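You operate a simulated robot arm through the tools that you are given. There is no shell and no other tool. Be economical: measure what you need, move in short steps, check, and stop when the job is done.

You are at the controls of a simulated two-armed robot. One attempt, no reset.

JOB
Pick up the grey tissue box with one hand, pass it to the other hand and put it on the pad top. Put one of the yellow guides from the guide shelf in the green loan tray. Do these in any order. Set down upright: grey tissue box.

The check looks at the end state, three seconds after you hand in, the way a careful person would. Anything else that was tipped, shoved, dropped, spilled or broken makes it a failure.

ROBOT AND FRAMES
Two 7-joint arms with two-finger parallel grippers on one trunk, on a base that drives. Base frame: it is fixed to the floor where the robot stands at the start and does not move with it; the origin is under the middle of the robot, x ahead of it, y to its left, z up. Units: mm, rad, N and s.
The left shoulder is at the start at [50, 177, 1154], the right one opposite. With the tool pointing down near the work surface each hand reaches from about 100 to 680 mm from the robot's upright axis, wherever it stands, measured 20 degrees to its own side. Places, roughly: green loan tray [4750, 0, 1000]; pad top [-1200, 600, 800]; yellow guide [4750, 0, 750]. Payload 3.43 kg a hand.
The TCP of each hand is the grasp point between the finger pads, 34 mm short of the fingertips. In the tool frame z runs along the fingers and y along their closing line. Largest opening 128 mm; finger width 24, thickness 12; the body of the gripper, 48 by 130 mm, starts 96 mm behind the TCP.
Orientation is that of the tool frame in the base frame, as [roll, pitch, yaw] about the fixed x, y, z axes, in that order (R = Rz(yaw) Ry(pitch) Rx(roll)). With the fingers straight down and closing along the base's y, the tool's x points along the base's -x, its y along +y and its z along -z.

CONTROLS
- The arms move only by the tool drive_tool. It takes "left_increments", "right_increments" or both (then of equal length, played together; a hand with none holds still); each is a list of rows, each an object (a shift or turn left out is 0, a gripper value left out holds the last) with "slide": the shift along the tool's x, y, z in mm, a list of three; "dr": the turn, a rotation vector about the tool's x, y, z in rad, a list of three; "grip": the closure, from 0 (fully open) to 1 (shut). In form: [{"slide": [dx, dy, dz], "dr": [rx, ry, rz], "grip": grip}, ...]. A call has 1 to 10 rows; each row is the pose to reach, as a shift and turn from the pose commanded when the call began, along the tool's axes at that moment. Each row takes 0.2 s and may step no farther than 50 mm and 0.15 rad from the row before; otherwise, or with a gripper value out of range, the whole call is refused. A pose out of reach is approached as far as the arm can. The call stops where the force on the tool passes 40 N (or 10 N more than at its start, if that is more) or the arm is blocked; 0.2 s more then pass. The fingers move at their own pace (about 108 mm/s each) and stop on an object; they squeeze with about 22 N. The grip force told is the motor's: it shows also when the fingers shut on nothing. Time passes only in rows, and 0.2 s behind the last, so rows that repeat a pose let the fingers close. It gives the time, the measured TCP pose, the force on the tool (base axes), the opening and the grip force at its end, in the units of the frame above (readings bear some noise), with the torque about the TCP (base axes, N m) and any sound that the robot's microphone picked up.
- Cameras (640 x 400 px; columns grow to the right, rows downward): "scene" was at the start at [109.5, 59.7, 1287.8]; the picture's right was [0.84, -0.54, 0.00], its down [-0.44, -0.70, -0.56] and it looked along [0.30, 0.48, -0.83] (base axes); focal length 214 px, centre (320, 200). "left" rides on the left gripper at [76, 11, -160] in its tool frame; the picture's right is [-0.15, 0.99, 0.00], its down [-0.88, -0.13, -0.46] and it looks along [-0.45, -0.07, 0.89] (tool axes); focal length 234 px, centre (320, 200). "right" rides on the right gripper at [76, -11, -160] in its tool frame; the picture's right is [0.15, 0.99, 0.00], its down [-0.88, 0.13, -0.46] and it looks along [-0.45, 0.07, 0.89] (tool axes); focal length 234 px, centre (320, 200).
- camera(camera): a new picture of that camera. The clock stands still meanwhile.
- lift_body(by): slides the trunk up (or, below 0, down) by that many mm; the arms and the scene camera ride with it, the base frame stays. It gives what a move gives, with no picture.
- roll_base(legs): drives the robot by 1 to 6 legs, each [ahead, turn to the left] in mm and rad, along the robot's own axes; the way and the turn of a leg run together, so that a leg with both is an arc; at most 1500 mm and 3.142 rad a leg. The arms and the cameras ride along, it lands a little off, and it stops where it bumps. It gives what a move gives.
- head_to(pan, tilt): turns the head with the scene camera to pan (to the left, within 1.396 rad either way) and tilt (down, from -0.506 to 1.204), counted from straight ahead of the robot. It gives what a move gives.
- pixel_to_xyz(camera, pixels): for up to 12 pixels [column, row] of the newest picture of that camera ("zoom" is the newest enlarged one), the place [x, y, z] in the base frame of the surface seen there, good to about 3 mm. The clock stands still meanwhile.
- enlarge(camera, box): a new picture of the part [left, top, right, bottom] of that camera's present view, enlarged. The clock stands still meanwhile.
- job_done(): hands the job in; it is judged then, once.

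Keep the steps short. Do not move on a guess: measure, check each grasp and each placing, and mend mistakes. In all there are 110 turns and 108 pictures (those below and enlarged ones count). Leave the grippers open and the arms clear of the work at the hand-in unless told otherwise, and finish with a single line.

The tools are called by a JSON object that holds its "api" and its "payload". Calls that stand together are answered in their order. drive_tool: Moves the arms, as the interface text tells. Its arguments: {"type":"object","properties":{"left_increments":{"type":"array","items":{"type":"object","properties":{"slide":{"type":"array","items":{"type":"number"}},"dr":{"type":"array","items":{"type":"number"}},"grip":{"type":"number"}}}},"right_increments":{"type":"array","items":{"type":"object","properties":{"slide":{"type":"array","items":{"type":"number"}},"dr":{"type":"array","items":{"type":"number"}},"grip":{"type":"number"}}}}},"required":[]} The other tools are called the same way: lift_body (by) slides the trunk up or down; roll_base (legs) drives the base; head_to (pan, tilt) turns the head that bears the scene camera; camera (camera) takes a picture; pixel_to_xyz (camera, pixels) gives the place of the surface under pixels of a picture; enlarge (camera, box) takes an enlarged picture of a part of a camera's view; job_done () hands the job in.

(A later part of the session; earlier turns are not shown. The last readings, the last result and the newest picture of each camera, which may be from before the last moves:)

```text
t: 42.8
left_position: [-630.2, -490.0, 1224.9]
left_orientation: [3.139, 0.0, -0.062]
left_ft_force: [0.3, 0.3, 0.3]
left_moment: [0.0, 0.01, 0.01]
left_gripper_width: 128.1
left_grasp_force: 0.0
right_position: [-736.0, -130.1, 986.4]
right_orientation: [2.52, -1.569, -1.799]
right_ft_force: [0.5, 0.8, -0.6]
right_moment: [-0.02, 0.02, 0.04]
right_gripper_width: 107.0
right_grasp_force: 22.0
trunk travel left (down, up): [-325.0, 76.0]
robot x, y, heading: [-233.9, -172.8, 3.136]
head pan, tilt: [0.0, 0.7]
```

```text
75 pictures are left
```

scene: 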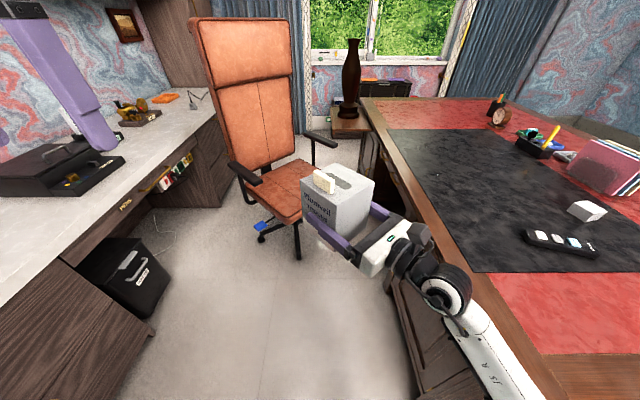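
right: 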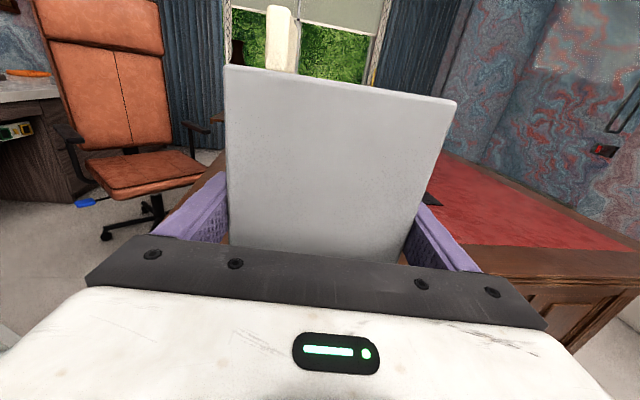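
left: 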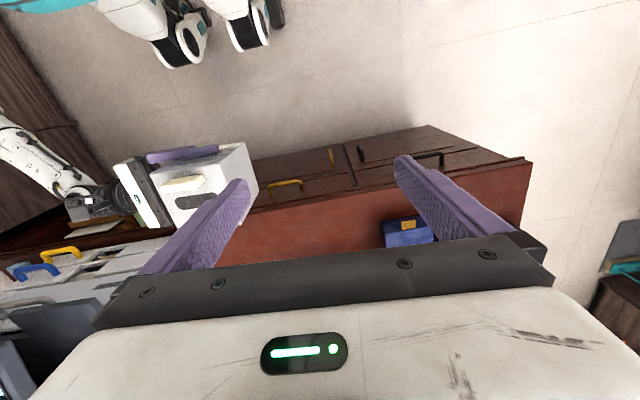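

This is going well. I'll finish the turn so the hand points straight ahead (−x).

{"api": "drive_tool", "payload": {"right_increments": [{"slide": [0, 5, 0], "dr": [-0.1, 0, 0]}, {"slide": [0, 10, 0], "dr": [-0.2, 0, 0]}, {"slide": [0, 15, 0], "dr": [-0.3, 0, 0]}, {"slide": [0, 20, 0], "dr": [-0.4, 0, 0]}, {"slide": [0, 25, 0], "dr": [-0.5, 0, 0]}, {"slide": [0, 30, 0], "dr": [-0.6, 0, 0]}, {"slide": [0, 38, 0], "dr": [-0.7, 0, 0]}, {"slide": [0, 38, 0], "dr": [-0.72, 0, 0]}]}}

{"api": "camera", "payload": {"camera": "scene"}}

{"api": "camera", "payload": {"camera": "left"}}

```text
t: 43.8
left_position: [-630.2, -489.8, 1224.8]
left_orientation: [3.139, 0.001, -0.061]
left_ft_force: [1.0, -0.5, 0.1]
left_moment: [0.01, 0.0, 0.0]
left_gripper_width: 127.9
left_grasp_force: 0.1
right_position: [-750.0, -72.0, 955.7]
right_orientation: [1.806, -1.276, -1.441]
right_ft_force: [0.7, 0.2, -0.5]
right_moment: [-0.02, -0.03, -0.01]
right_gripper_width: 107.0
right_grasp_force: 22.2
right hand out of reach, approached as far as the arm can: row 5
trunk travel left (down, up): [-325.0, 76.0]
robot x, y, heading: [-236.7, -173.7, 3.141]
head pan, tilt: [0.0, 0.7]
stopped in row 5 (right hand): the arm was blocked; the commanded pose is now the measured one
```

```text
74 pictures are left
```

scene: 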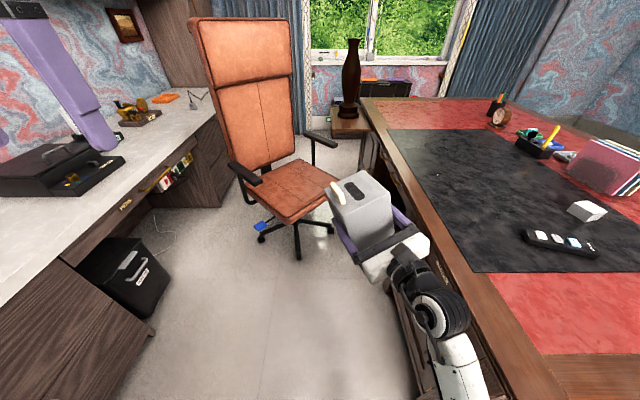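

```text
73 pictures are left
```

left: 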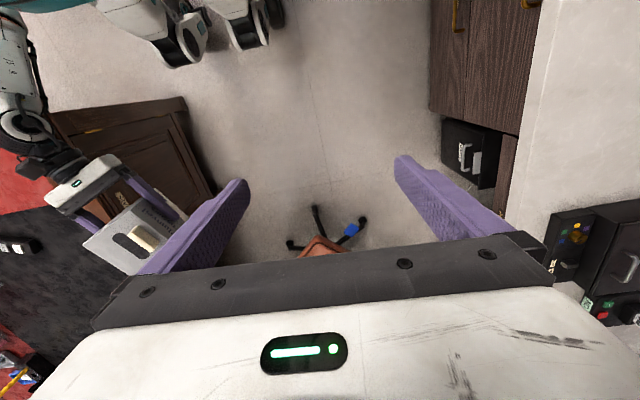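

The arm hit its limit: the hand tilted and sank. I'll return it to an upright pose pointing about 37° left of ahead. That still keeps the forearm off the desk if I angle the base.

{"api": "drive_tool", "payload": {"right_increments": [{"slide": [9, -7, 2], "dr": [0.055, 0.022, 0.055]}, {"slide": [18, -14, 4], "dr": [0.11, 0.043, 0.11]}, {"slide": [26, -21, 6], "dr": [0.166, 0.065, 0.165]}, {"slide": [35, -28, 8], "dr": [0.221, 0.086, 0.22]}, {"slide": [43.7, -35.8, 9.9], "dr": [0.2767, 0.1081, 0.2752]}, {"slide": [43.7, -35.8, 9.9], "dr": [0.2767, 0.1081, 0.2752]}]}}

{"api": "camera", "payload": {"camera": "scene"}}

{"api": "camera", "payload": {"camera": "right"}}

```text
t: 45.2
left_position: [-630.9, -490.2, 1223.6]
left_orientation: [3.139, -0.001, -0.061]
left_ft_force: [0.8, -0.4, -1.6]
left_moment: [0.0, 0.0, -0.01]
left_gripper_width: 128.0
left_grasp_force: 0.0
right_position: [-746.2, -121.1, 985.9]
right_orientation: [-1.079, -1.569, 1.72]
right_ft_force: [0.5, -0.4, -0.3]
right_moment: [-0.01, 0.02, 0.02]
right_gripper_width: 107.2
right_grasp_force: 21.8
trunk travel left (down, up): [-325.0, 76.0]
robot x, y, heading: [-236.5, -172.6, 3.138]
head pan, tilt: [0.0, 0.7]
```

```text
72 pictures are left
```

scene: 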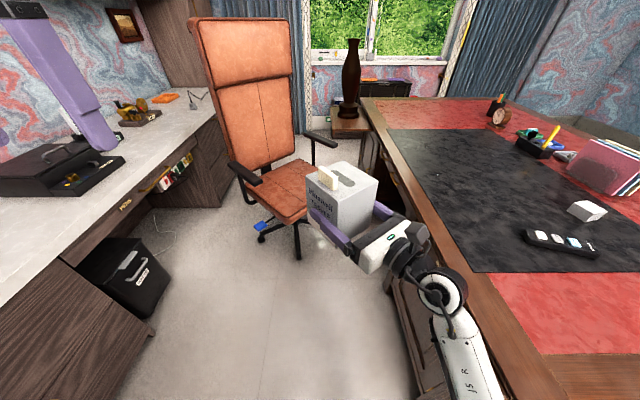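

```text
71 pictures are left
```

right: 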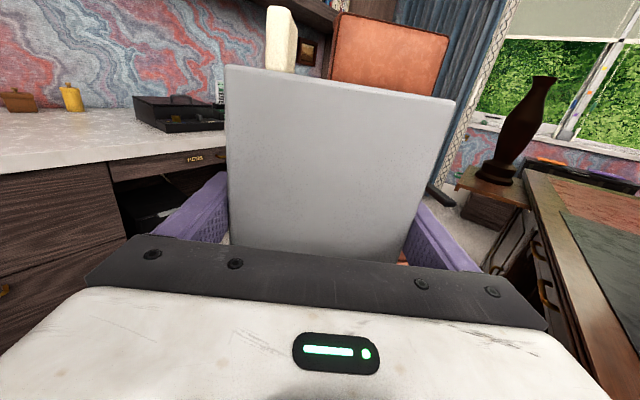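

The box is upright and hasn't shifted in the grip. I'll measure the wrist and forearm positions and heights in this pose.

{"api": "pixel_to_xyz", "payload": {"camera": "scene", "pixels": [[375, 252], [408, 262], [442, 290], [455, 320], [470, 365], [485, 390], [345, 205], [340, 228], [420, 240]]}}

```text
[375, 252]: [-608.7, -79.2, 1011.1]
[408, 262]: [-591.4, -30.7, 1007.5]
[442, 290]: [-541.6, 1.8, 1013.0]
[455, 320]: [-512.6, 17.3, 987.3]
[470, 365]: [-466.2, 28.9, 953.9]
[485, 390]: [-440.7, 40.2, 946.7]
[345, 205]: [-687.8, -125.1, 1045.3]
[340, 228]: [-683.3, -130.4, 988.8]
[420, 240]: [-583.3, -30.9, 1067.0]
```

The wrist sits about 240 mm behind the grasp, so a heading of about 1.03 rad puts the box on the pad and keeps the wrist outside the desk edge. I'll check the desk edge, the pad's low-y edge and the chair's near parts before driving.

{"api": "pixel_to_xyz", "payload": {"camera": "scene", "pixels": [[470, 280], [490, 325], [505, 355], [432, 205], [470, 262], [455, 240], [299, 255], [262, 225], [245, 178], [330, 145], [640, 330], [560, 272]]}}

```text
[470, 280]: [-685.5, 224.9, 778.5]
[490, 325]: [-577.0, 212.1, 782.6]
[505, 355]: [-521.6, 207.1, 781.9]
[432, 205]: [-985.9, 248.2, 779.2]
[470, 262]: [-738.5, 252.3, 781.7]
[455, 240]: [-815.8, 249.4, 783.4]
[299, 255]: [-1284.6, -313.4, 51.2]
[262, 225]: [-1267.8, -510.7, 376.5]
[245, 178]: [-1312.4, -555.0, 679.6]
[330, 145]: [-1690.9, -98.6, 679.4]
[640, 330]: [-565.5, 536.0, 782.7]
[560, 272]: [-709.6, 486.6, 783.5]
```

I'll also check how far the robot's own front casters stick out, as seen in the left hand picture at (185,45) and (250,25).

{"api": "pixel_to_xyz", "payload": {"camera": "left", "pixels": [[190, 50], [175, 60], [252, 40], [235, 20], [150, 30], [185, 100], [50, 115]]}}

```text
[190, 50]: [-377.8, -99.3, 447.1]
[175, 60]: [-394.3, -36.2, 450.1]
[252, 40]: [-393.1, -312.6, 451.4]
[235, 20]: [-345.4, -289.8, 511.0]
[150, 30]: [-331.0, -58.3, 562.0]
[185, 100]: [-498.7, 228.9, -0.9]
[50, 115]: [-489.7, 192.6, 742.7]
```

The front structure reaches only about 165 mm and the desk edge is at y≈190, so there's room. I'll drive to about (−1097, −75).

{"api": "roll_base", "payload": {"legs": [[0, -0.11], [430, 0], [430, 0]]}}

{"api": "camera", "payload": {"camera": "right"}}

```text
t: 50.6
left_position: [-1513.6, -347.6, 1224.9]
left_orientation: [3.139, 0.001, -0.17]
left_ft_force: [0.9, 0.3, -0.1]
left_moment: [0.01, 0.04, -0.05]
left_gripper_width: 127.9
left_grasp_force: 0.1
right_position: [-1589.6, 32.1, 985.2]
right_orientation: [2.947, -1.57, -2.413]
right_ft_force: [-0.3, -0.3, -1.2]
right_moment: [0.04, -0.02, 0.01]
right_gripper_width: 107.1
right_grasp_force: 22.4
trunk travel left (down, up): [-325.0, 76.0]
robot x, y, heading: [-1087.1, -73.9, 3.029]
head pan, tilt: [0.0, 0.7]
stopped in leg 3: the robot was blocked; the commanded pose is now the measured one
```

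```text
70 pictures are left
```

right: 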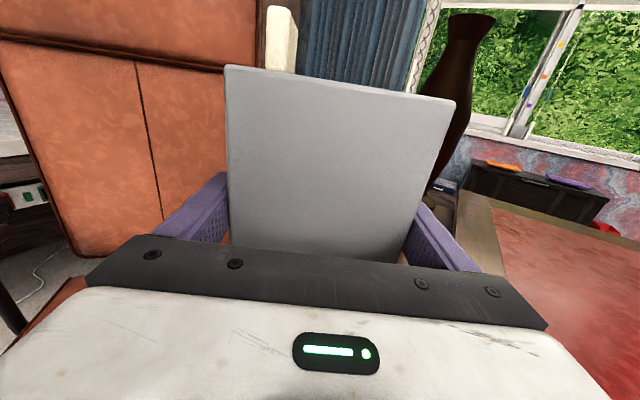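

It stopped about 10 mm short on contact. I'll look down to see what it touched and whether the chair moved.

{"api": "head_to", "payload": {"pan": 0.3, "tilt": 1.0}}

{"api": "camera", "payload": {"camera": "scene"}}

{"api": "camera", "payload": {"camera": "left"}}

```text
t: 51.5
left_position: [-1513.2, -347.7, 1225.7]
left_orientation: [3.14, 0.002, -0.168]
left_ft_force: [0.0, 0.4, -0.5]
left_moment: [0.01, -0.04, 0.0]
left_gripper_width: 128.0
left_grasp_force: 0.0
right_position: [-1589.7, 31.6, 986.7]
right_orientation: [-0.807, -1.57, 1.337]
right_ft_force: [0.4, 0.3, -0.2]
right_moment: [-0.01, -0.04, 0.0]
right_gripper_width: 107.1
right_grasp_force: 22.5
trunk travel left (down, up): [-325.0, 76.0]
robot x, y, heading: [-1088.5, -77.0, 3.029]
head pan, tilt: [0.3, 1.0]
```

```text
69 pictures are left
```

scene: 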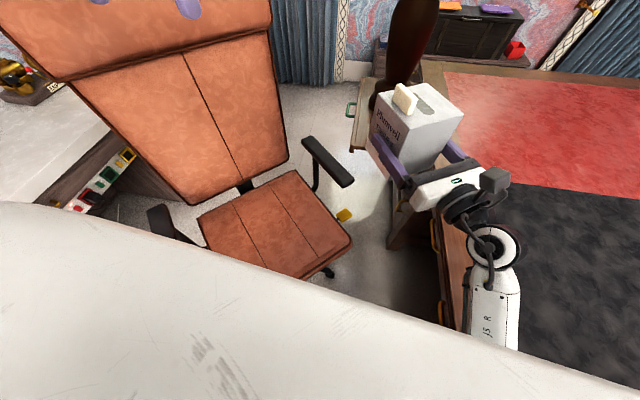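

```text
68 pictures are left
```

left: 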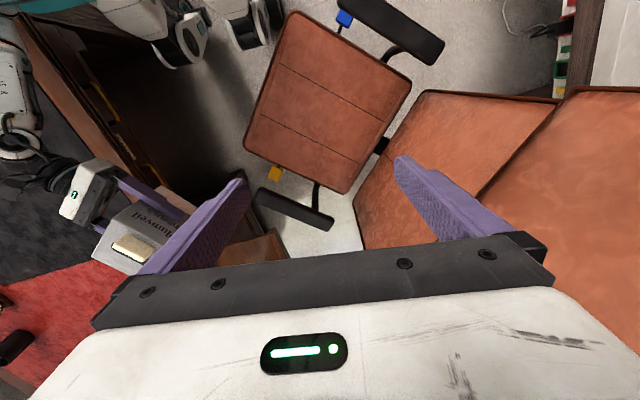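

{"api": "pixel_to_xyz", "payload": {"camera": "scene", "pixels": [[310, 140], [348, 182], [347, 240], [328, 273], [165, 210], [290, 170], [375, 160], [440, 290]]}}

{"api": "pixel_to_xyz", "payload": {"camera": "left", "pixels": [[290, 15], [250, 150], [435, 50], [345, 18], [330, 222], [190, 55], [255, 40], [275, 175]]}}

```text
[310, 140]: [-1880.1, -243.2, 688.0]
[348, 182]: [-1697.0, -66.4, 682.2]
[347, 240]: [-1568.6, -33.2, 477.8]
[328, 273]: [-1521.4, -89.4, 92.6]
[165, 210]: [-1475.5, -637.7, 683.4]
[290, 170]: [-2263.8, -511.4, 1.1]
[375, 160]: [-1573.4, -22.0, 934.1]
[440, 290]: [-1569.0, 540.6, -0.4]
```

```text
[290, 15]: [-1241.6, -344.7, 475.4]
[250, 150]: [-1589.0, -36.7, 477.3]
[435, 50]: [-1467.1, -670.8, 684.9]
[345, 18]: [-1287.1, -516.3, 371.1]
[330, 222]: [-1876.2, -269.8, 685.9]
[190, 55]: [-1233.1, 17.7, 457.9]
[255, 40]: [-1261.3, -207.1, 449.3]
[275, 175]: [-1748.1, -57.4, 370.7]
```

The chair hasn't moved: its seat edge is where I measured it before. The base just touched a chair caster. I'll back out, turn, and reposition to about (−1005, −140) at heading 1.3, which puts the box near (−820, 337).

{"api": "roll_base", "payload": {"legs": [[-40, 0], [0, -0.43], [-60, 0], [0, -0.65], [0, -0.65], [-30, 0]]}}

{"api": "head_to", "payload": {"pan": 0.0, "tilt": 0.8}}

{"api": "camera", "payload": {"camera": "scene"}}

{"api": "camera", "payload": {"camera": "right"}}

```text
t: 58.1
left_position: [-1204.4, 325.5, 1225.4]
left_orientation: [3.141, 0.001, -1.907]
left_ft_force: [0.8, 0.0, 0.4]
left_moment: [0.04, -0.03, 0.0]
left_gripper_width: 127.9
left_grasp_force: 0.0
right_position: [-816.4, 336.9, 986.8]
right_orientation: [0.089, -1.57, -1.296]
right_ft_force: [0.0, -0.9, 0.2]
right_moment: [-0.02, -0.02, 0.0]
right_gripper_width: 107.2
right_grasp_force: 21.7
trunk travel left (down, up): [-325.0, 76.0]
robot x, y, heading: [-1007.3, -139.4, 1.287]
head pan, tilt: [0.3, 1.0]
```

```text
t: 58.9
left_position: [-1204.3, 326.9, 1224.4]
left_orientation: [3.139, 0.001, -1.908]
left_ft_force: [-0.1, 0.8, 0.2]
left_moment: [0.01, -0.02, -0.02]
left_gripper_width: 128.1
left_grasp_force: 0.0
right_position: [-816.3, 337.0, 985.6]
right_orientation: [-0.788, -1.569, -0.418]
right_ft_force: [-0.8, 0.2, -0.7]
right_moment: [0.02, 0.03, -0.01]
right_gripper_width: 107.2
right_grasp_force: 22.2
trunk travel left (down, up): [-325.0, 76.0]
robot x, y, heading: [-1006.5, -138.8, 1.294]
head pan, tilt: [0.0, 0.799]
```

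```text
67 pictures are left
```

scene: 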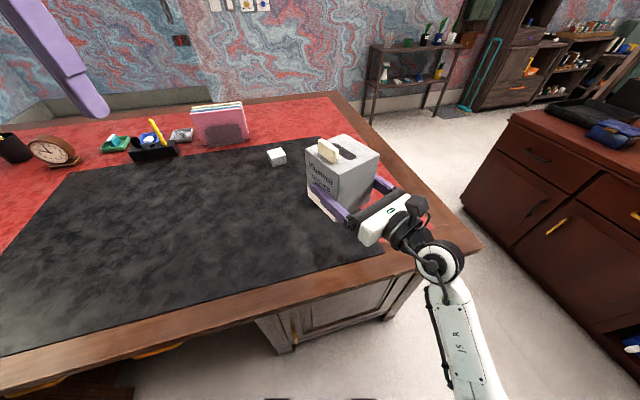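

```text
66 pictures are left
```

right: 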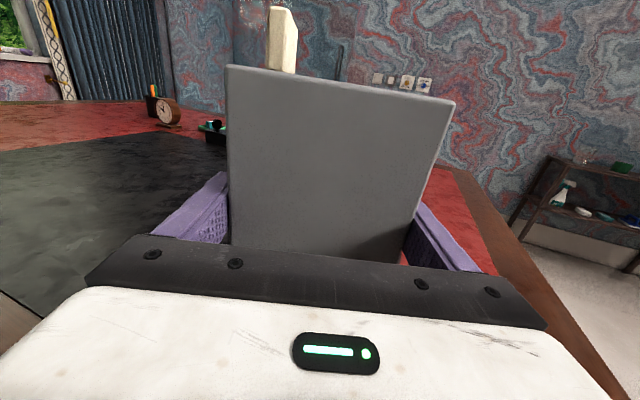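

The box hovers over the near-right corner of the pad. I'll check the pad edges, wrist and desk edge around it.

{"api": "pixel_to_xyz", "payload": {"camera": "scene", "pixels": [[383, 253], [300, 272], [340, 262], [290, 225], [430, 250], [440, 290], [412, 275], [370, 290], [415, 240], [277, 157], [320, 180], [325, 218]]}}

{"api": "enlarge", "payload": {"camera": "scene", "box": [230, 120, 480, 300]}}

```text
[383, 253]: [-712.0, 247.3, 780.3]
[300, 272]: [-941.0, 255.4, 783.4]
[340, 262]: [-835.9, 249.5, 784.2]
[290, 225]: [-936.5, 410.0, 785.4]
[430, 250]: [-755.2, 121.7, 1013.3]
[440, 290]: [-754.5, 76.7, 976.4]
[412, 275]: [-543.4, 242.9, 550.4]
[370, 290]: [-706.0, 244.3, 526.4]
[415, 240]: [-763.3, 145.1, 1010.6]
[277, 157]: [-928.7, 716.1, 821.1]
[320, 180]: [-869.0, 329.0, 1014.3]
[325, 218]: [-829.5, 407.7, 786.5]
```

```text
2.22 times, centred on (355, 210) of scene
```

zoom: 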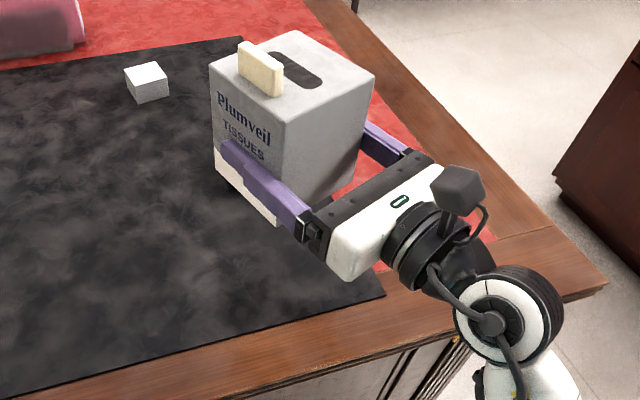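

All clear: the box footprint stays within the pad (pad edges y≈252, x≈−713), and the wrist is outside the desk edge. I'll lower the trunk 100 mm and check.

{"api": "lift_body", "payload": {"by": -100}}

{"api": "camera", "payload": {"camera": "scene"}}

{"api": "camera", "payload": {"camera": "left"}}

```text
t: 60.3
left_position: [-1203.2, 326.3, 1125.3]
left_orientation: [3.139, 0.001, -1.909]
left_ft_force: [0.5, -0.3, -0.3]
left_moment: [-0.01, 0.0, 0.0]
left_gripper_width: 127.9
left_grasp_force: 0.0
right_position: [-817.1, 336.7, 885.7]
right_orientation: [2.633, -1.57, 2.446]
right_ft_force: [0.7, 0.6, -0.2]
right_moment: [0.02, -0.03, 0.01]
right_gripper_width: 107.4
right_grasp_force: 22.3
trunk travel left (down, up): [-225.0, 176.0]
robot x, y, heading: [-1004.9, -137.1, 1.293]
head pan, tilt: [0.0, 0.799]
```

```text
64 pictures are left
```

scene: 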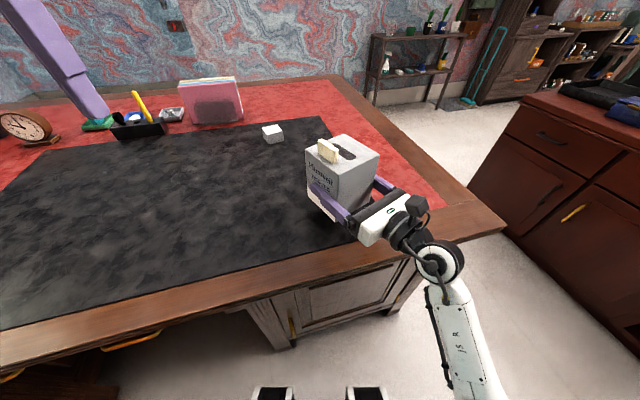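

```text
63 pictures are left
```

left: 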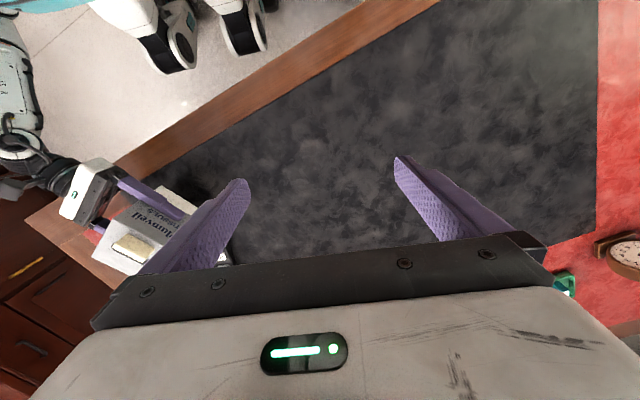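

The controller is hidden behind the box from this camera. I'll zoom in with the left hand camera to see the gap.

{"api": "enlarge", "payload": {"camera": "left", "box": [60, 140, 280, 290]}}

{"api": "pixel_to_xyz", "payload": {"camera": "scene", "pixels": [[322, 206], [315, 208], [343, 150], [330, 220], [430, 235], [443, 262], [395, 265]]}}

```text
2.67 times, centred on (170, 215) of left
```

zoom: 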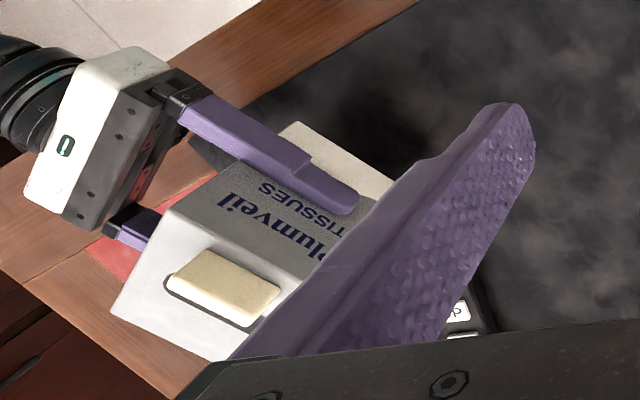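

```text
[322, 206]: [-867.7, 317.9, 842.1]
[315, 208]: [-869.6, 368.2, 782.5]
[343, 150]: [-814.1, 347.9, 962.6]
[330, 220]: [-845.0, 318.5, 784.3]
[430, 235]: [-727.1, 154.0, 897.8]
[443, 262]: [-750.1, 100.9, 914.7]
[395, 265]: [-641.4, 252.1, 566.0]
```

{"api": "pixel_to_xyz", "payload": {"camera": "zoom", "pixels": [[460, 310], [478, 285], [493, 325], [500, 300], [330, 135], [370, 160], [115, 305], [215, 350], [300, 200]]}}

```text
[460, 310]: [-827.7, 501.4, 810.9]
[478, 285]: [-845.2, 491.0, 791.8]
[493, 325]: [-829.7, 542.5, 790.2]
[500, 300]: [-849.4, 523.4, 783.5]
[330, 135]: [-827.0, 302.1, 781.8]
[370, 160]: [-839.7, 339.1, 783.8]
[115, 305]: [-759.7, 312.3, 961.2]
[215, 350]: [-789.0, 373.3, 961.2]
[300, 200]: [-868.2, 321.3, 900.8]
```

The gap to the controller is at least 45 mm. The box bottom is now about 43 mm above the pad, so I'll lower the trunk 37 mm.

{"api": "lift_body", "payload": {"by": -37}}

{"api": "enlarge", "payload": {"camera": "scene", "box": [250, 100, 470, 300]}}

```text
t: 61.1
left_position: [-1205.3, 325.4, 1087.5]
left_orientation: [3.139, 0.0, -1.908]
left_ft_force: [-0.6, -0.3, 0.4]
left_moment: [0.02, 0.02, -0.01]
left_gripper_width: 127.8
left_grasp_force: 0.0
right_position: [-816.8, 336.3, 849.7]
right_orientation: [2.615, -1.571, 2.464]
right_ft_force: [0.4, -0.8, -0.8]
right_moment: [-0.02, -0.01, -0.03]
right_gripper_width: 107.2
right_grasp_force: 21.7
trunk travel left (down, up): [-188.0, 213.0]
robot x, y, heading: [-1003.6, -140.6, 1.287]
head pan, tilt: [0.0, 0.799]
```

```text
2.00 times, centred on (360, 200) of scene
```

zoom: 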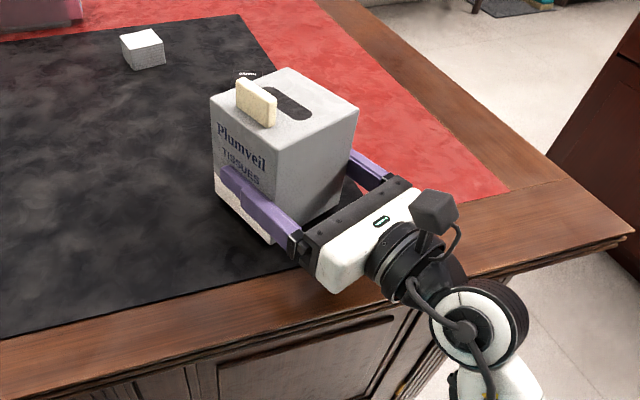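

About 7 mm to go. I'll lower with the arm in small steps and watch the force.

{"api": "drive_tool", "payload": {"right_increments": [{"slide": [-2, 0, 0]}, {"slide": [-4, 0, 0]}, {"slide": [-5, 0, 0]}, {"slide": [-6, 0, 0]}]}}

{"api": "drive_tool", "payload": {"right_increments": [{"slide": [-1, 0, 0]}, {"slide": [-2, 0, 0]}, {"slide": [-2, 0, 0]}]}}

```text
t: 62.1
left_position: [-1203.5, 325.9, 1088.2]
left_orientation: [3.14, 0.0, -1.908]
left_ft_force: [1.0, -0.4, 0.2]
left_moment: [0.01, 0.0, 0.0]
left_gripper_width: 127.8
left_grasp_force: 0.0
right_position: [-816.8, 336.5, 843.0]
right_orientation: [-0.877, -1.569, -0.332]
right_ft_force: [0.4, -0.2, 0.4]
right_moment: [0.02, 0.02, 0.0]
right_gripper_width: 107.3
right_grasp_force: 21.8
trunk travel left (down, up): [-188.0, 213.0]
robot x, y, heading: [-1006.5, -139.6, 1.292]
head pan, tilt: [0.0, 0.799]
```

```text
t: 62.9
left_position: [-1204.5, 326.7, 1088.1]
left_orientation: [3.14, 0.0, -1.908]
left_ft_force: [-0.2, -0.8, -1.0]
left_moment: [-0.02, -0.02, -0.01]
left_gripper_width: 127.9
left_grasp_force: 0.0
right_position: [-816.7, 336.9, 842.1]
right_orientation: [-0.018, -1.568, -1.192]
right_ft_force: [0.6, -0.5, 5.5]
right_moment: [0.34, 0.21, -0.06]
right_gripper_width: 107.2
right_grasp_force: 21.8
trunk travel left (down, up): [-188.0, 213.0]
robot x, y, heading: [-1005.9, -138.3, 1.287]
head pan, tilt: [0.0, 0.799]
```

There's contact: 5.5 N upward at TCP z 842. The box is resting on the pad, so I'll open the right hand slowly.

{"api": "drive_tool", "payload": {"right_increments": [{"slide": [0.5, 0, 0], "grip": 0.5}, {"slide": [0.5, 0, 0], "grip": 0.15}, {"slide": [0.5, 0, 0], "grip": 0.05}, {"slide": [0.5, 0, 0], "grip": 0.0}, {"slide": [0.5, 0, 0], "grip": 0.0}]}}

{"api": "enlarge", "payload": {"camera": "scene", "box": [250, 100, 470, 300]}}

{"api": "camera", "payload": {"camera": "right"}}

```text
t: 64.1
left_position: [-1204.4, 326.5, 1088.1]
left_orientation: [3.141, -0.001, -1.909]
left_ft_force: [0.2, -0.9, 0.4]
left_moment: [0.0, 0.03, 0.0]
left_gripper_width: 127.9
left_grasp_force: 0.2
right_position: [-816.4, 337.8, 841.7]
right_orientation: [-0.625, -1.571, -0.58]
right_ft_force: [-0.7, 0.0, 0.9]
right_moment: [-0.02, -0.01, -0.03]
right_gripper_width: 128.1
right_grasp_force: 0.0
trunk travel left (down, up): [-188.0, 213.0]
robot x, y, heading: [-1005.5, -139.2, 1.291]
head pan, tilt: [0.0, 0.799]
```

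```text
2.00 times, centred on (360, 200) of scene
```

zoom: 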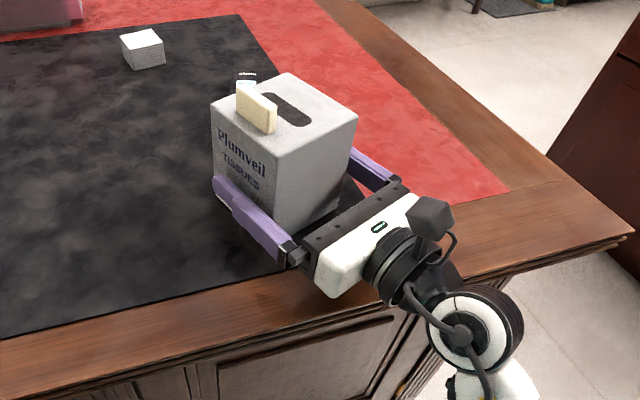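

```text
59 pictures are left
```

right: 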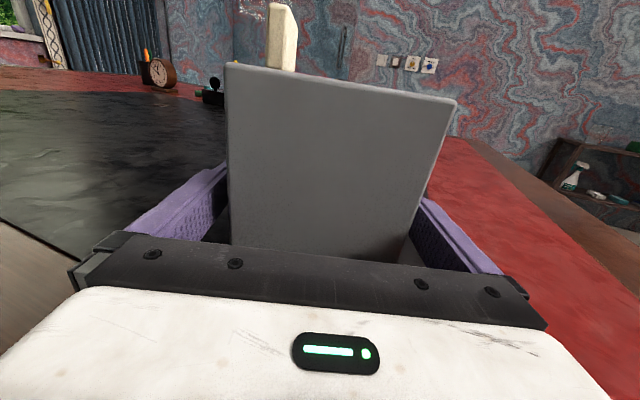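

The box stands upright and the fingers are clear on both sides. I'll withdraw straight back along the fingers.

{"api": "drive_tool", "payload": {"right_increments": [{"slide": [0, 0, -20]}, {"slide": [0, 0, -40]}, {"slide": [0, 0, -60]}, {"slide": [0, 0, -80]}, {"slide": [0, 0, -100]}, {"slide": [0, 0, -115]}]}}

{"api": "camera", "payload": {"camera": "scene"}}

{"api": "camera", "payload": {"camera": "right"}}

```text
t: 65.5
left_position: [-1203.2, 326.6, 1087.2]
left_orientation: [3.139, -0.002, -1.907]
left_ft_force: [-0.4, 0.0, 0.8]
left_moment: [-0.01, -0.02, 0.01]
left_gripper_width: 127.9
left_grasp_force: 0.0
right_position: [-774.9, 229.8, 841.1]
right_orientation: [-1.015, -1.57, -0.191]
right_ft_force: [-0.7, -0.2, 0.1]
right_moment: [-0.02, -0.02, 0.02]
right_gripper_width: 128.0
right_grasp_force: 0.1
trunk travel left (down, up): [-188.0, 213.0]
robot x, y, heading: [-1005.8, -137.3, 1.296]
head pan, tilt: [0.0, 0.799]
```

```text
58 pictures are left
```

scene: 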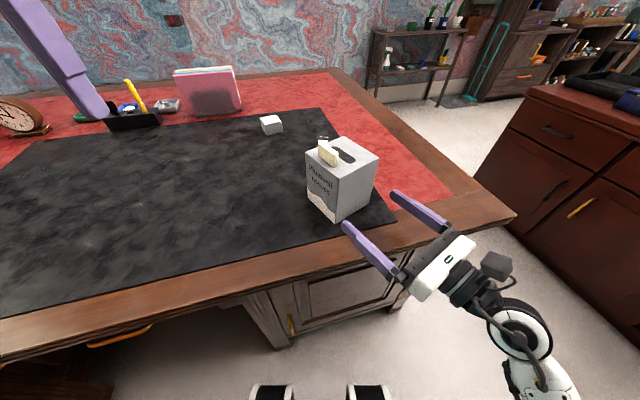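

```text
57 pictures are left
```

right: 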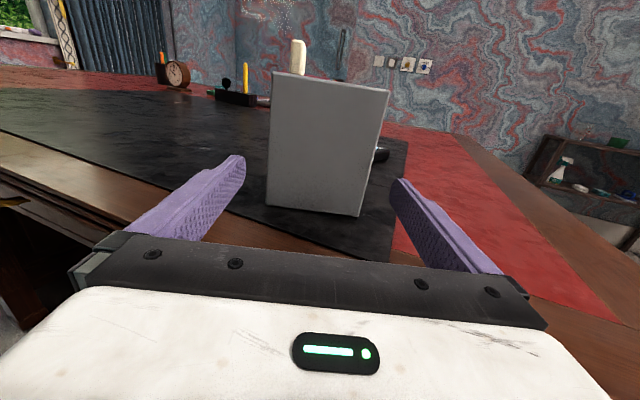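

The tissue box stands upright on the pad, so part one is done. I'll raise the trunk again and turn away to heading 0, then drive back out of the corridor.

{"api": "lift_body", "payload": {"by": 140}}

{"api": "roll_base", "payload": {"legs": [[0, -0.65], [0, -0.64], [450, 0], [430, 0]]}}

{"api": "head_to", "payload": {"pan": 0.7, "tilt": 0.4}}

{"api": "camera", "payload": {"camera": "scene"}}

```text
t: 67.1
left_position: [-1202.8, 325.7, 1228.3]
left_orientation: [3.137, 0.001, -1.907]
left_ft_force: [0.2, -0.7, -0.2]
left_moment: [0.03, 0.0, 0.02]
left_gripper_width: 128.0
left_grasp_force: 0.1
right_position: [-774.9, 229.5, 979.5]
right_orientation: [-0.936, -1.57, -0.273]
right_ft_force: [-0.2, 0.3, 0.2]
right_moment: [0.01, 0.03, -0.01]
right_gripper_width: 128.1
right_grasp_force: 0.0
trunk travel left (down, up): [-328.0, 73.0]
robot x, y, heading: [-1005.3, -137.3, 1.288]
head pan, tilt: [0.0, 0.799]
```

```text
t: 75.6
left_position: [268.5, 181.5, 1227.6]
left_orientation: [3.139, 0.001, 3.087]
left_ft_force: [-0.1, -0.6, -0.1]
left_moment: [0.01, 0.04, -0.01]
left_gripper_width: 127.9
left_grasp_force: 0.1
right_position: [293.7, -257.1, 980.7]
right_orientation: [1.751, -1.569, 2.031]
right_ft_force: [-0.6, 0.3, 0.8]
right_moment: [0.04, 0.03, -0.02]
right_gripper_width: 128.0
right_grasp_force: 0.0
trunk travel left (down, up): [-328.0, 73.0]
robot x, y, heading: [-125.3, -137.1, 0.001]
head pan, tilt: [0.0, 0.799]
```

```text
t: 76.7
left_position: [268.3, 181.4, 1228.6]
left_orientation: [3.14, 0.0, 3.085]
left_ft_force: [0.0, 0.4, -0.3]
left_moment: [0.03, 0.04, -0.04]
left_gripper_width: 127.9
left_grasp_force: 0.1
right_position: [293.0, -256.5, 980.5]
right_orientation: [-0.857, -1.571, -1.642]
right_ft_force: [-0.4, 0.0, 0.0]
right_moment: [0.02, 0.0, -0.02]
right_gripper_width: 128.0
right_grasp_force: 0.1
trunk travel left (down, up): [-328.0, 73.0]
robot x, y, heading: [-126.4, -138.9, -0.002]
head pan, tilt: [0.7, 0.4]
```

```text
56 pictures are left
```

scene: 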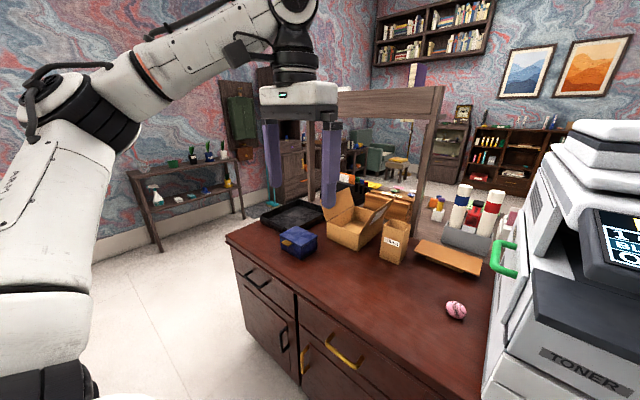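

I see the table, a wooden frame behind it, and free floor to its left. I'll measure the gap for the route.

{"api": "pixel_to_xyz", "payload": {"camera": "scene", "pixels": [[228, 238], [252, 208], [160, 245], [200, 235], [240, 215], [430, 150], [345, 105], [385, 165], [450, 150], [510, 165], [285, 185], [110, 250]]}}

```text
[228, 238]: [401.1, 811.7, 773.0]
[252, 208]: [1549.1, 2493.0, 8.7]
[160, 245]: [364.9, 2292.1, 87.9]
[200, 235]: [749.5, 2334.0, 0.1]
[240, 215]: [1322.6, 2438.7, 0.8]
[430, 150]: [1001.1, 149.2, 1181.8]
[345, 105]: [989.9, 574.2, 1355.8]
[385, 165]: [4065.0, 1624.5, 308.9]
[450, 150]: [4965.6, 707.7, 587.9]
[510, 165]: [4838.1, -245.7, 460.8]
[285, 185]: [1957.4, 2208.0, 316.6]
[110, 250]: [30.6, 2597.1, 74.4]
```

The path is clear: up to y≈1300 between desk and table, then along +x.

{"api": "roll_base", "payload": {"legs": [[0, 0.8], [0, 0.771], [750, 0], [690, 0], [0, -0.8], [0, -0.771]]}}

{"api": "head_to", "payload": {"pan": -0.15, "tilt": 0.35}}

{"api": "camera", "payload": {"camera": "scene"}}

```text
t: 92.4
left_position: [258.1, 1634.1, 1228.5]
left_orientation: [3.141, 0.0, 3.088]
left_ft_force: [-0.1, 1.4, -0.4]
left_moment: [0.02, -0.01, 0.01]
left_gripper_width: 127.9
left_grasp_force: 0.0
right_position: [284.6, 1195.6, 980.9]
right_orientation: [-0.882, -1.567, -1.612]
right_ft_force: [-0.3, 0.0, 0.3]
right_moment: [0.0, -0.03, -0.02]
right_gripper_width: 128.1
right_grasp_force: 0.0
trunk travel left (down, up): [-328.0, 73.0]
robot x, y, heading: [-130.2, 1311.6, 0.01]
head pan, tilt: [0.7, 0.4]
```

```text
t: 93.6
left_position: [258.4, 1635.3, 1227.2]
left_orientation: [3.14, -0.001, 3.089]
left_ft_force: [0.1, 0.7, 0.8]
left_moment: [-0.04, -0.02, 0.0]
left_gripper_width: 128.0
left_grasp_force: 0.0
right_position: [284.8, 1197.0, 981.0]
right_orientation: [-0.819, -1.569, -1.676]
right_ft_force: [-0.7, -0.3, -0.6]
right_moment: [0.0, -0.02, -0.01]
right_gripper_width: 127.9
right_grasp_force: 0.1
trunk travel left (down, up): [-328.0, 73.0]
robot x, y, heading: [-133.3, 1318.3, 0.0]
head pan, tilt: [-0.15, 0.351]
```

```text
55 pictures are left
```

scene: 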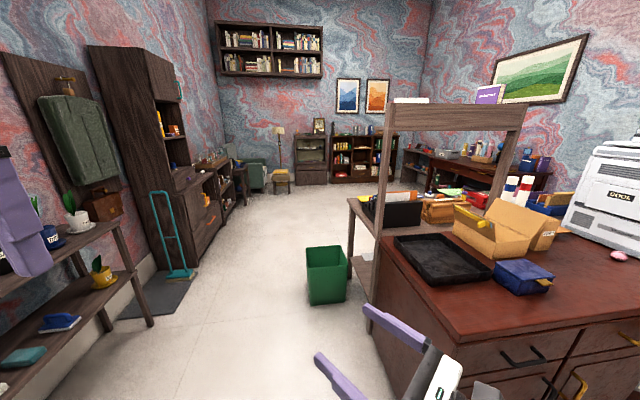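

The lane is clear ahead except for a green bin. I'll measure the bin, the cabinet with the trolley, and the far shelves.

{"api": "pixel_to_xyz", "payload": {"camera": "scene", "pixels": [[308, 260], [345, 258], [310, 302], [350, 205], [192, 265], [175, 275], [235, 205], [350, 160], [355, 182], [400, 150], [300, 220], [290, 185]]}}

{"api": "enlarge", "payload": {"camera": "scene", "box": [240, 110, 440, 230]}}

```text
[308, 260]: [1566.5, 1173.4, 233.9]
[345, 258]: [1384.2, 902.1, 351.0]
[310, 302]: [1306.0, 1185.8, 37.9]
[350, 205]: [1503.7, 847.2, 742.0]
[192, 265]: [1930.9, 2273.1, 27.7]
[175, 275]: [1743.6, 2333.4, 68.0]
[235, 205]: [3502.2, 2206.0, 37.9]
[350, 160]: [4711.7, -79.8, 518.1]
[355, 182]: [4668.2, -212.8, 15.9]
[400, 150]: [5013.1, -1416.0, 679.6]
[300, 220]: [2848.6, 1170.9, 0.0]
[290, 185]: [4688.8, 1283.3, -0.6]
```

```text
3.20 times, centred on (340, 170) of scene
```

zoom: 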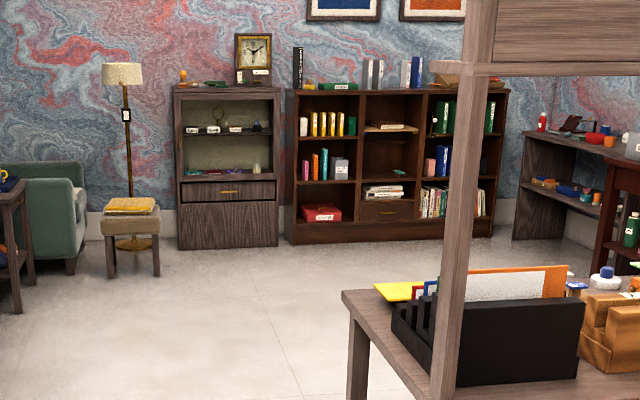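

I'll drive past the bin on the left side, then angle toward the far shelf.

{"api": "roll_base", "payload": {"legs": [[0, 0.25], [1350, 0], [0, -0.25], [1100, 0], [0, -0.6]]}}

{"api": "head_to", "payload": {"pan": 0.0, "tilt": 0.35}}

{"api": "camera", "payload": {"camera": "scene"}}

```text
t: 108.9
left_position: [2776.6, 1707.9, 1227.2]
left_orientation: [3.141, -0.002, 2.501]
left_ft_force: [-0.3, 0.3, 0.4]
left_moment: [0.02, 0.0, -0.01]
left_gripper_width: 128.0
left_grasp_force: 0.1
right_position: [2556.5, 1329.2, 981.5]
right_orientation: [-0.913, -1.57, -2.166]
right_ft_force: [-0.6, 0.7, -0.1]
right_moment: [0.0, 0.01, -0.06]
right_gripper_width: 128.0
right_grasp_force: 0.0
trunk travel left (down, up): [-328.0, 73.0]
robot x, y, heading: [2274.3, 1660.7, -0.584]
head pan, tilt: [-0.15, 0.351]
```

```text
t: 109.6
left_position: [2775.7, 1708.4, 1227.8]
left_orientation: [3.139, -0.001, 2.501]
left_ft_force: [-0.2, 0.1, -0.1]
left_moment: [0.01, -0.02, -0.01]
left_gripper_width: 128.1
left_grasp_force: 0.1
right_position: [2556.3, 1330.0, 980.6]
right_orientation: [-0.949, -1.569, -2.13]
right_ft_force: [-0.2, -0.6, 0.5]
right_moment: [0.01, -0.01, 0.0]
right_gripper_width: 128.1
right_grasp_force: 0.1
trunk travel left (down, up): [-328.0, 73.0]
robot x, y, heading: [2274.9, 1658.5, -0.582]
head pan, tilt: [0.0, 0.351]
```

```text
53 pictures are left
```

scene: 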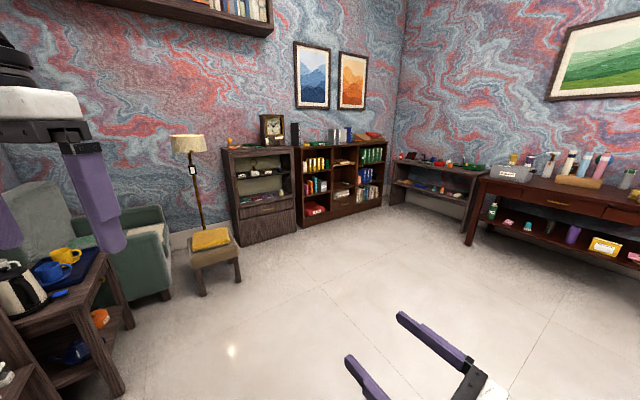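

The floor is clear to the shelf. I'll zoom in on the shelf and measure it.

{"api": "enlarge", "payload": {"camera": "scene", "box": [220, 110, 400, 250]}}

{"api": "pixel_to_xyz", "payload": {"camera": "scene", "pixels": [[296, 150], [301, 220], [333, 150], [385, 145], [386, 205], [316, 163], [307, 160], [308, 142], [312, 210], [318, 142], [345, 163]]}}

```text
2.86 times, centred on (310, 180) of scene
```

zoom: 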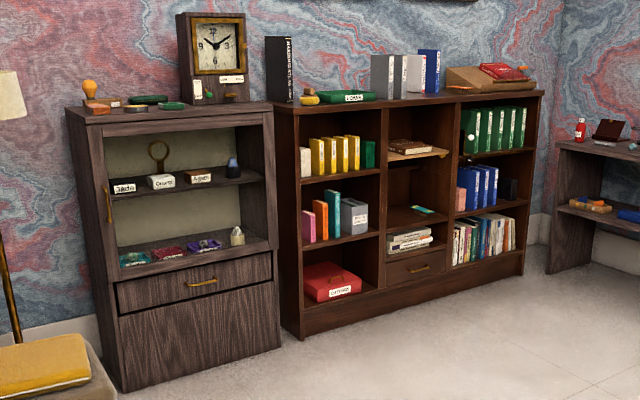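

```text
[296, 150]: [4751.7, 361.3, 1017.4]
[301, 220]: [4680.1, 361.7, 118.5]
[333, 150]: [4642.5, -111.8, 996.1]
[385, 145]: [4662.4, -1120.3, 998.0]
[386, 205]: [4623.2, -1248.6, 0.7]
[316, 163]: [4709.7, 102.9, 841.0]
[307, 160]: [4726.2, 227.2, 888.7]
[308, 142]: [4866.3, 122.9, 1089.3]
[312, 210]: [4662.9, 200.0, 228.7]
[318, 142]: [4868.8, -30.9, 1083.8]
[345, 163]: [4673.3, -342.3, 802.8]
```

The yellow guides stand in the upper-left cubby (y≈100–200, z≈750–890), and a green box labelled LOAN sits on top at about y 0. I'll drive to a stand-off at (3900, −30) facing the shelf.

{"api": "roll_base", "payload": {"legs": [[0, -0.222], [1170, 0], [1170, 0], [0, 0.805]]}}

{"api": "head_to", "payload": {"pan": 0.2, "tilt": 0.4}}

{"api": "camera", "payload": {"camera": "scene"}}

```text
t: 124.1
left_position: [4293.7, 298.2, 1227.4]
left_orientation: [3.139, 0.002, 3.094]
left_ft_force: [0.6, 0.4, 0.2]
left_moment: [-0.03, 0.03, 0.02]
left_gripper_width: 127.7
left_grasp_force: 0.1
right_position: [4324.8, -137.8, 981.4]
right_orientation: [-0.931, -1.57, -1.558]
right_ft_force: [0.4, 0.8, -0.8]
right_moment: [0.02, 0.03, 0.01]
right_gripper_width: 127.8
right_grasp_force: 0.0
trunk travel left (down, up): [-328.0, 73.0]
robot x, y, heading: [3905.9, -27.6, 0.009]
head pan, tilt: [0.0, 0.351]
```

```text
t: 124.8
left_position: [4294.5, 297.7, 1227.8]
left_orientation: [3.141, 0.0, 3.095]
left_ft_force: [0.2, -0.6, 0.2]
left_moment: [-0.01, -0.04, 0.0]
left_gripper_width: 127.9
left_grasp_force: 0.0
right_position: [4324.3, -139.7, 980.6]
right_orientation: [-1.139, -1.57, -1.35]
right_ft_force: [0.6, 0.7, 0.4]
right_moment: [0.0, -0.01, -0.01]
right_gripper_width: 127.8
right_grasp_force: 0.0
trunk travel left (down, up): [-328.0, 73.0]
robot x, y, heading: [3906.0, -23.4, 0.013]
head pan, tilt: [0.201, 0.4]
```

```text
51 pictures are left
```

scene: 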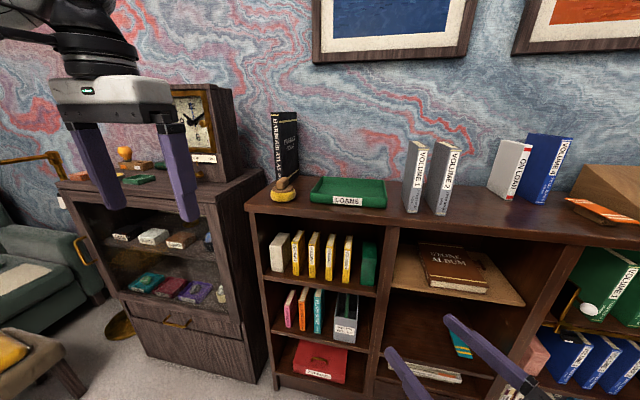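

{"api": "enlarge", "payload": {"camera": "scene", "box": [240, 170, 410, 300]}}

```text
3.08 times, centred on (325, 235) of scene
```

zoom: 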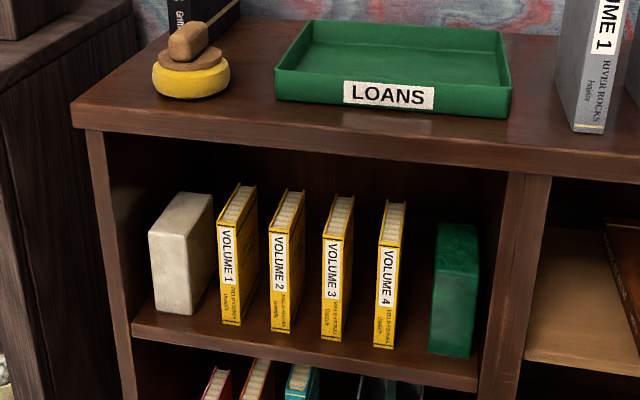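

Four yellow volumes stand with gaps between them, and the LOANS tray on top is open. I'll measure the books, cubby and tray.

{"api": "pixel_to_xyz", "payload": {"camera": "zoom", "pixels": [[230, 220], [228, 315], [281, 225], [280, 325], [332, 235], [332, 335], [390, 240], [384, 340], [437, 290], [180, 300], [238, 190], [397, 210]]}}

{"api": "pixel_to_xyz", "payload": {"camera": "zoom", "pixels": [[280, 80], [508, 95], [310, 30], [495, 38], [390, 60], [400, 100], [75, 115], [420, 165], [350, 345], [495, 280], [110, 170], [250, 185]]}}

```text
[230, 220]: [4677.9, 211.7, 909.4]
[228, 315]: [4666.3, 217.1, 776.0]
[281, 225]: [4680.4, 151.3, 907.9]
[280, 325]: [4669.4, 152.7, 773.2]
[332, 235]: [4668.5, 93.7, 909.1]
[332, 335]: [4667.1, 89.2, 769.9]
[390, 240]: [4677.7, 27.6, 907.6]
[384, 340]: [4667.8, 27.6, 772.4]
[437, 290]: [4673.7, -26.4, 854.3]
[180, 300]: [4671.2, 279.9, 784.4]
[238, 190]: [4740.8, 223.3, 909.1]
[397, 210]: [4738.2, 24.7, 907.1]
```

```text
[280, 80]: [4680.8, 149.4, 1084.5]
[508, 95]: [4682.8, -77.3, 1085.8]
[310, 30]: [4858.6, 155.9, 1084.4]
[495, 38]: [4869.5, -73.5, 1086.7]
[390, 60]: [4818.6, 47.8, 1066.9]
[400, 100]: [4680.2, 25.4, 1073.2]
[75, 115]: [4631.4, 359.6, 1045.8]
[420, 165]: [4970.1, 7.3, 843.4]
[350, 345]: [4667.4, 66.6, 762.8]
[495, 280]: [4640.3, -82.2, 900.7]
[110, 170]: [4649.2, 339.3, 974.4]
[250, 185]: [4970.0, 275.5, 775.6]
```

The spines are at x≈4667, y≈214/152/91/27, z 765–910, with about 40 mm gaps. The tray interior is about x 4685–4865, y −75…150, with its rim at z 1085. I'll take Volume 3 (y≈91) with the left hand pointing forward. First I'll tilt the left hand up toward +x, in two parts.

{"api": "drive_tool", "payload": {"left_increments": [{"slide": [-14, -9, 10], "dr": [0, -0.14, 0]}, {"slide": [-28, -18, 20], "dr": [0, -0.28, 0]}, {"slide": [-42, -27, 30], "dr": [0, -0.42, 0]}, {"slide": [-56, -36, 40], "dr": [0, -0.56, 0]}, {"slide": [-70, -45, 50], "dr": [0, -0.7, 0]}, {"slide": [-84, -54, 60], "dr": [0, -0.84, 0]}, {"slide": [-98, -63, 70], "dr": [0, -0.98, 0]}]}}

{"api": "camera", "payload": {"camera": "scene"}}

```text
t: 126.4
left_position: [4389.2, 230.6, 1157.4]
left_orientation: [3.137, 0.98, 3.093]
left_ft_force: [-0.7, -0.5, -0.7]
left_moment: [-0.01, 0.0, -0.03]
left_gripper_width: 127.8
left_grasp_force: 0.2
right_position: [4324.6, -139.7, 980.5]
right_orientation: [-1.112, -1.569, -1.375]
right_ft_force: [0.5, -0.6, 0.6]
right_moment: [-0.04, 0.0, -0.04]
right_gripper_width: 128.1
right_grasp_force: 0.0
trunk travel left (down, up): [-328.0, 73.0]
robot x, y, heading: [3905.8, -26.3, 0.006]
head pan, tilt: [0.201, 0.4]
```

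```text
49 pictures are left
```

scene: 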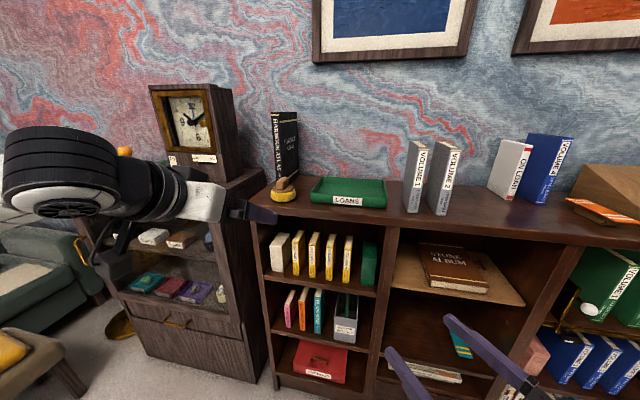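

{"api": "drive_tool", "payload": {"left_increments": [{"dr": [0, -0.14, 0]}, {"dr": [0, -0.28, 0]}, {"dr": [0, -0.42, 0]}, {"dr": [0, -0.56, 0]}, {"dr": [0, -0.59, 0]}, {"dr": [0, -0.59, 0], "grip": 0.6}]}}

{"api": "camera", "payload": {"camera": "left"}}

{"api": "camera", "payload": {"camera": "scene"}}

```text
t: 127.8
left_position: [4414.6, 234.3, 1157.1]
left_orientation: [2.244, 1.569, 2.195]
left_ft_force: [-0.3, -1.3, 0.3]
left_moment: [0.03, 0.02, 0.0]
left_gripper_width: 50.5
left_grasp_force: 0.0
left hand out of reach, approached as far as the arm can: row 3, 4, 5, 6
right_position: [4323.8, -139.6, 980.8]
right_orientation: [-1.015, -1.568, -1.47]
right_ft_force: [-0.4, 0.5, -0.4]
right_moment: [0.0, 0.03, 0.0]
right_gripper_width: 127.9
right_grasp_force: 0.0
trunk travel left (down, up): [-328.0, 73.0]
robot x, y, heading: [3905.2, -24.7, 0.009]
head pan, tilt: [0.201, 0.4]
```

```text
48 pictures are left
```

left: 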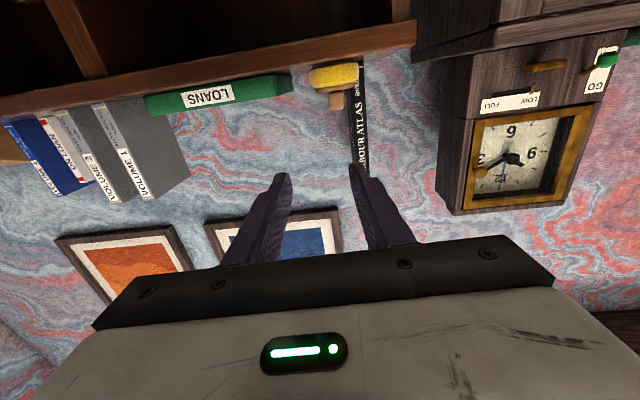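

```text
47 pictures are left
```

scene: 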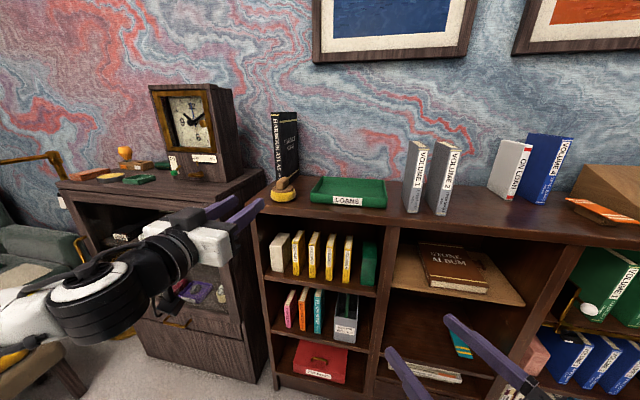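

The left hand now points forward with a 50 mm opening. I'll slide it to y≈91, in line with Volume 3, correct the 0.05 yaw, and extend a little.

{"api": "drive_tool", "payload": {"left_increments": [{"slide": [0, -30, 20], "dr": [-0.012, 0, 0], "grip": 0.61}, {"slide": [0, -60, 40], "dr": [-0.024, 0, 0]}, {"slide": [0, -90, 60], "dr": [-0.036, 0, 0]}, {"slide": [0, -120, 80], "dr": [-0.049, 0, 0]}, {"slide": [0, -146, 85], "dr": [-0.049, 0, 0]}, {"slide": [0, -146, 85], "dr": [-0.049, 0, 0]}]}}

{"api": "lift_body", "payload": {"by": -200}}

{"api": "camera", "payload": {"camera": "scene"}}

```text
t: 129.2
left_position: [4492.7, 84.5, 1155.7]
left_orientation: [2.259, 1.567, 2.265]
left_ft_force: [-0.1, 0.5, -0.1]
left_moment: [-0.01, -0.05, -0.02]
left_gripper_width: 49.9
left_grasp_force: 0.0
right_position: [4324.0, -138.8, 980.8]
right_orientation: [-1.017, -1.569, -1.468]
right_ft_force: [-0.3, 0.4, -0.5]
right_moment: [-0.04, -0.03, 0.01]
right_gripper_width: 128.2
right_grasp_force: 0.0
trunk travel left (down, up): [-328.0, 73.0]
robot x, y, heading: [3908.5, -27.9, 0.006]
head pan, tilt: [0.201, 0.4]
```

```text
t: 131.4
left_position: [4492.1, 82.6, 957.3]
left_orientation: [2.09, 1.57, 2.092]
left_ft_force: [-0.7, 0.7, 0.0]
left_moment: [0.0, 0.03, 0.03]
left_gripper_width: 49.8
left_grasp_force: 0.1
right_position: [4323.9, -139.6, 781.0]
right_orientation: [-0.971, -1.569, -1.516]
right_ft_force: [0.2, -0.6, -1.1]
right_moment: [0.02, 0.01, -0.02]
right_gripper_width: 128.0
right_grasp_force: 0.1
trunk travel left (down, up): [-128.0, 273.0]
robot x, y, heading: [3906.3, -26.2, 0.006]
head pan, tilt: [0.201, 0.4]
```

```text
46 pictures are left
```

scene: 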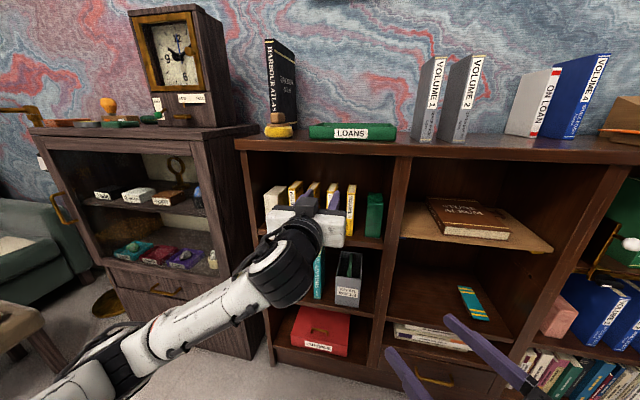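

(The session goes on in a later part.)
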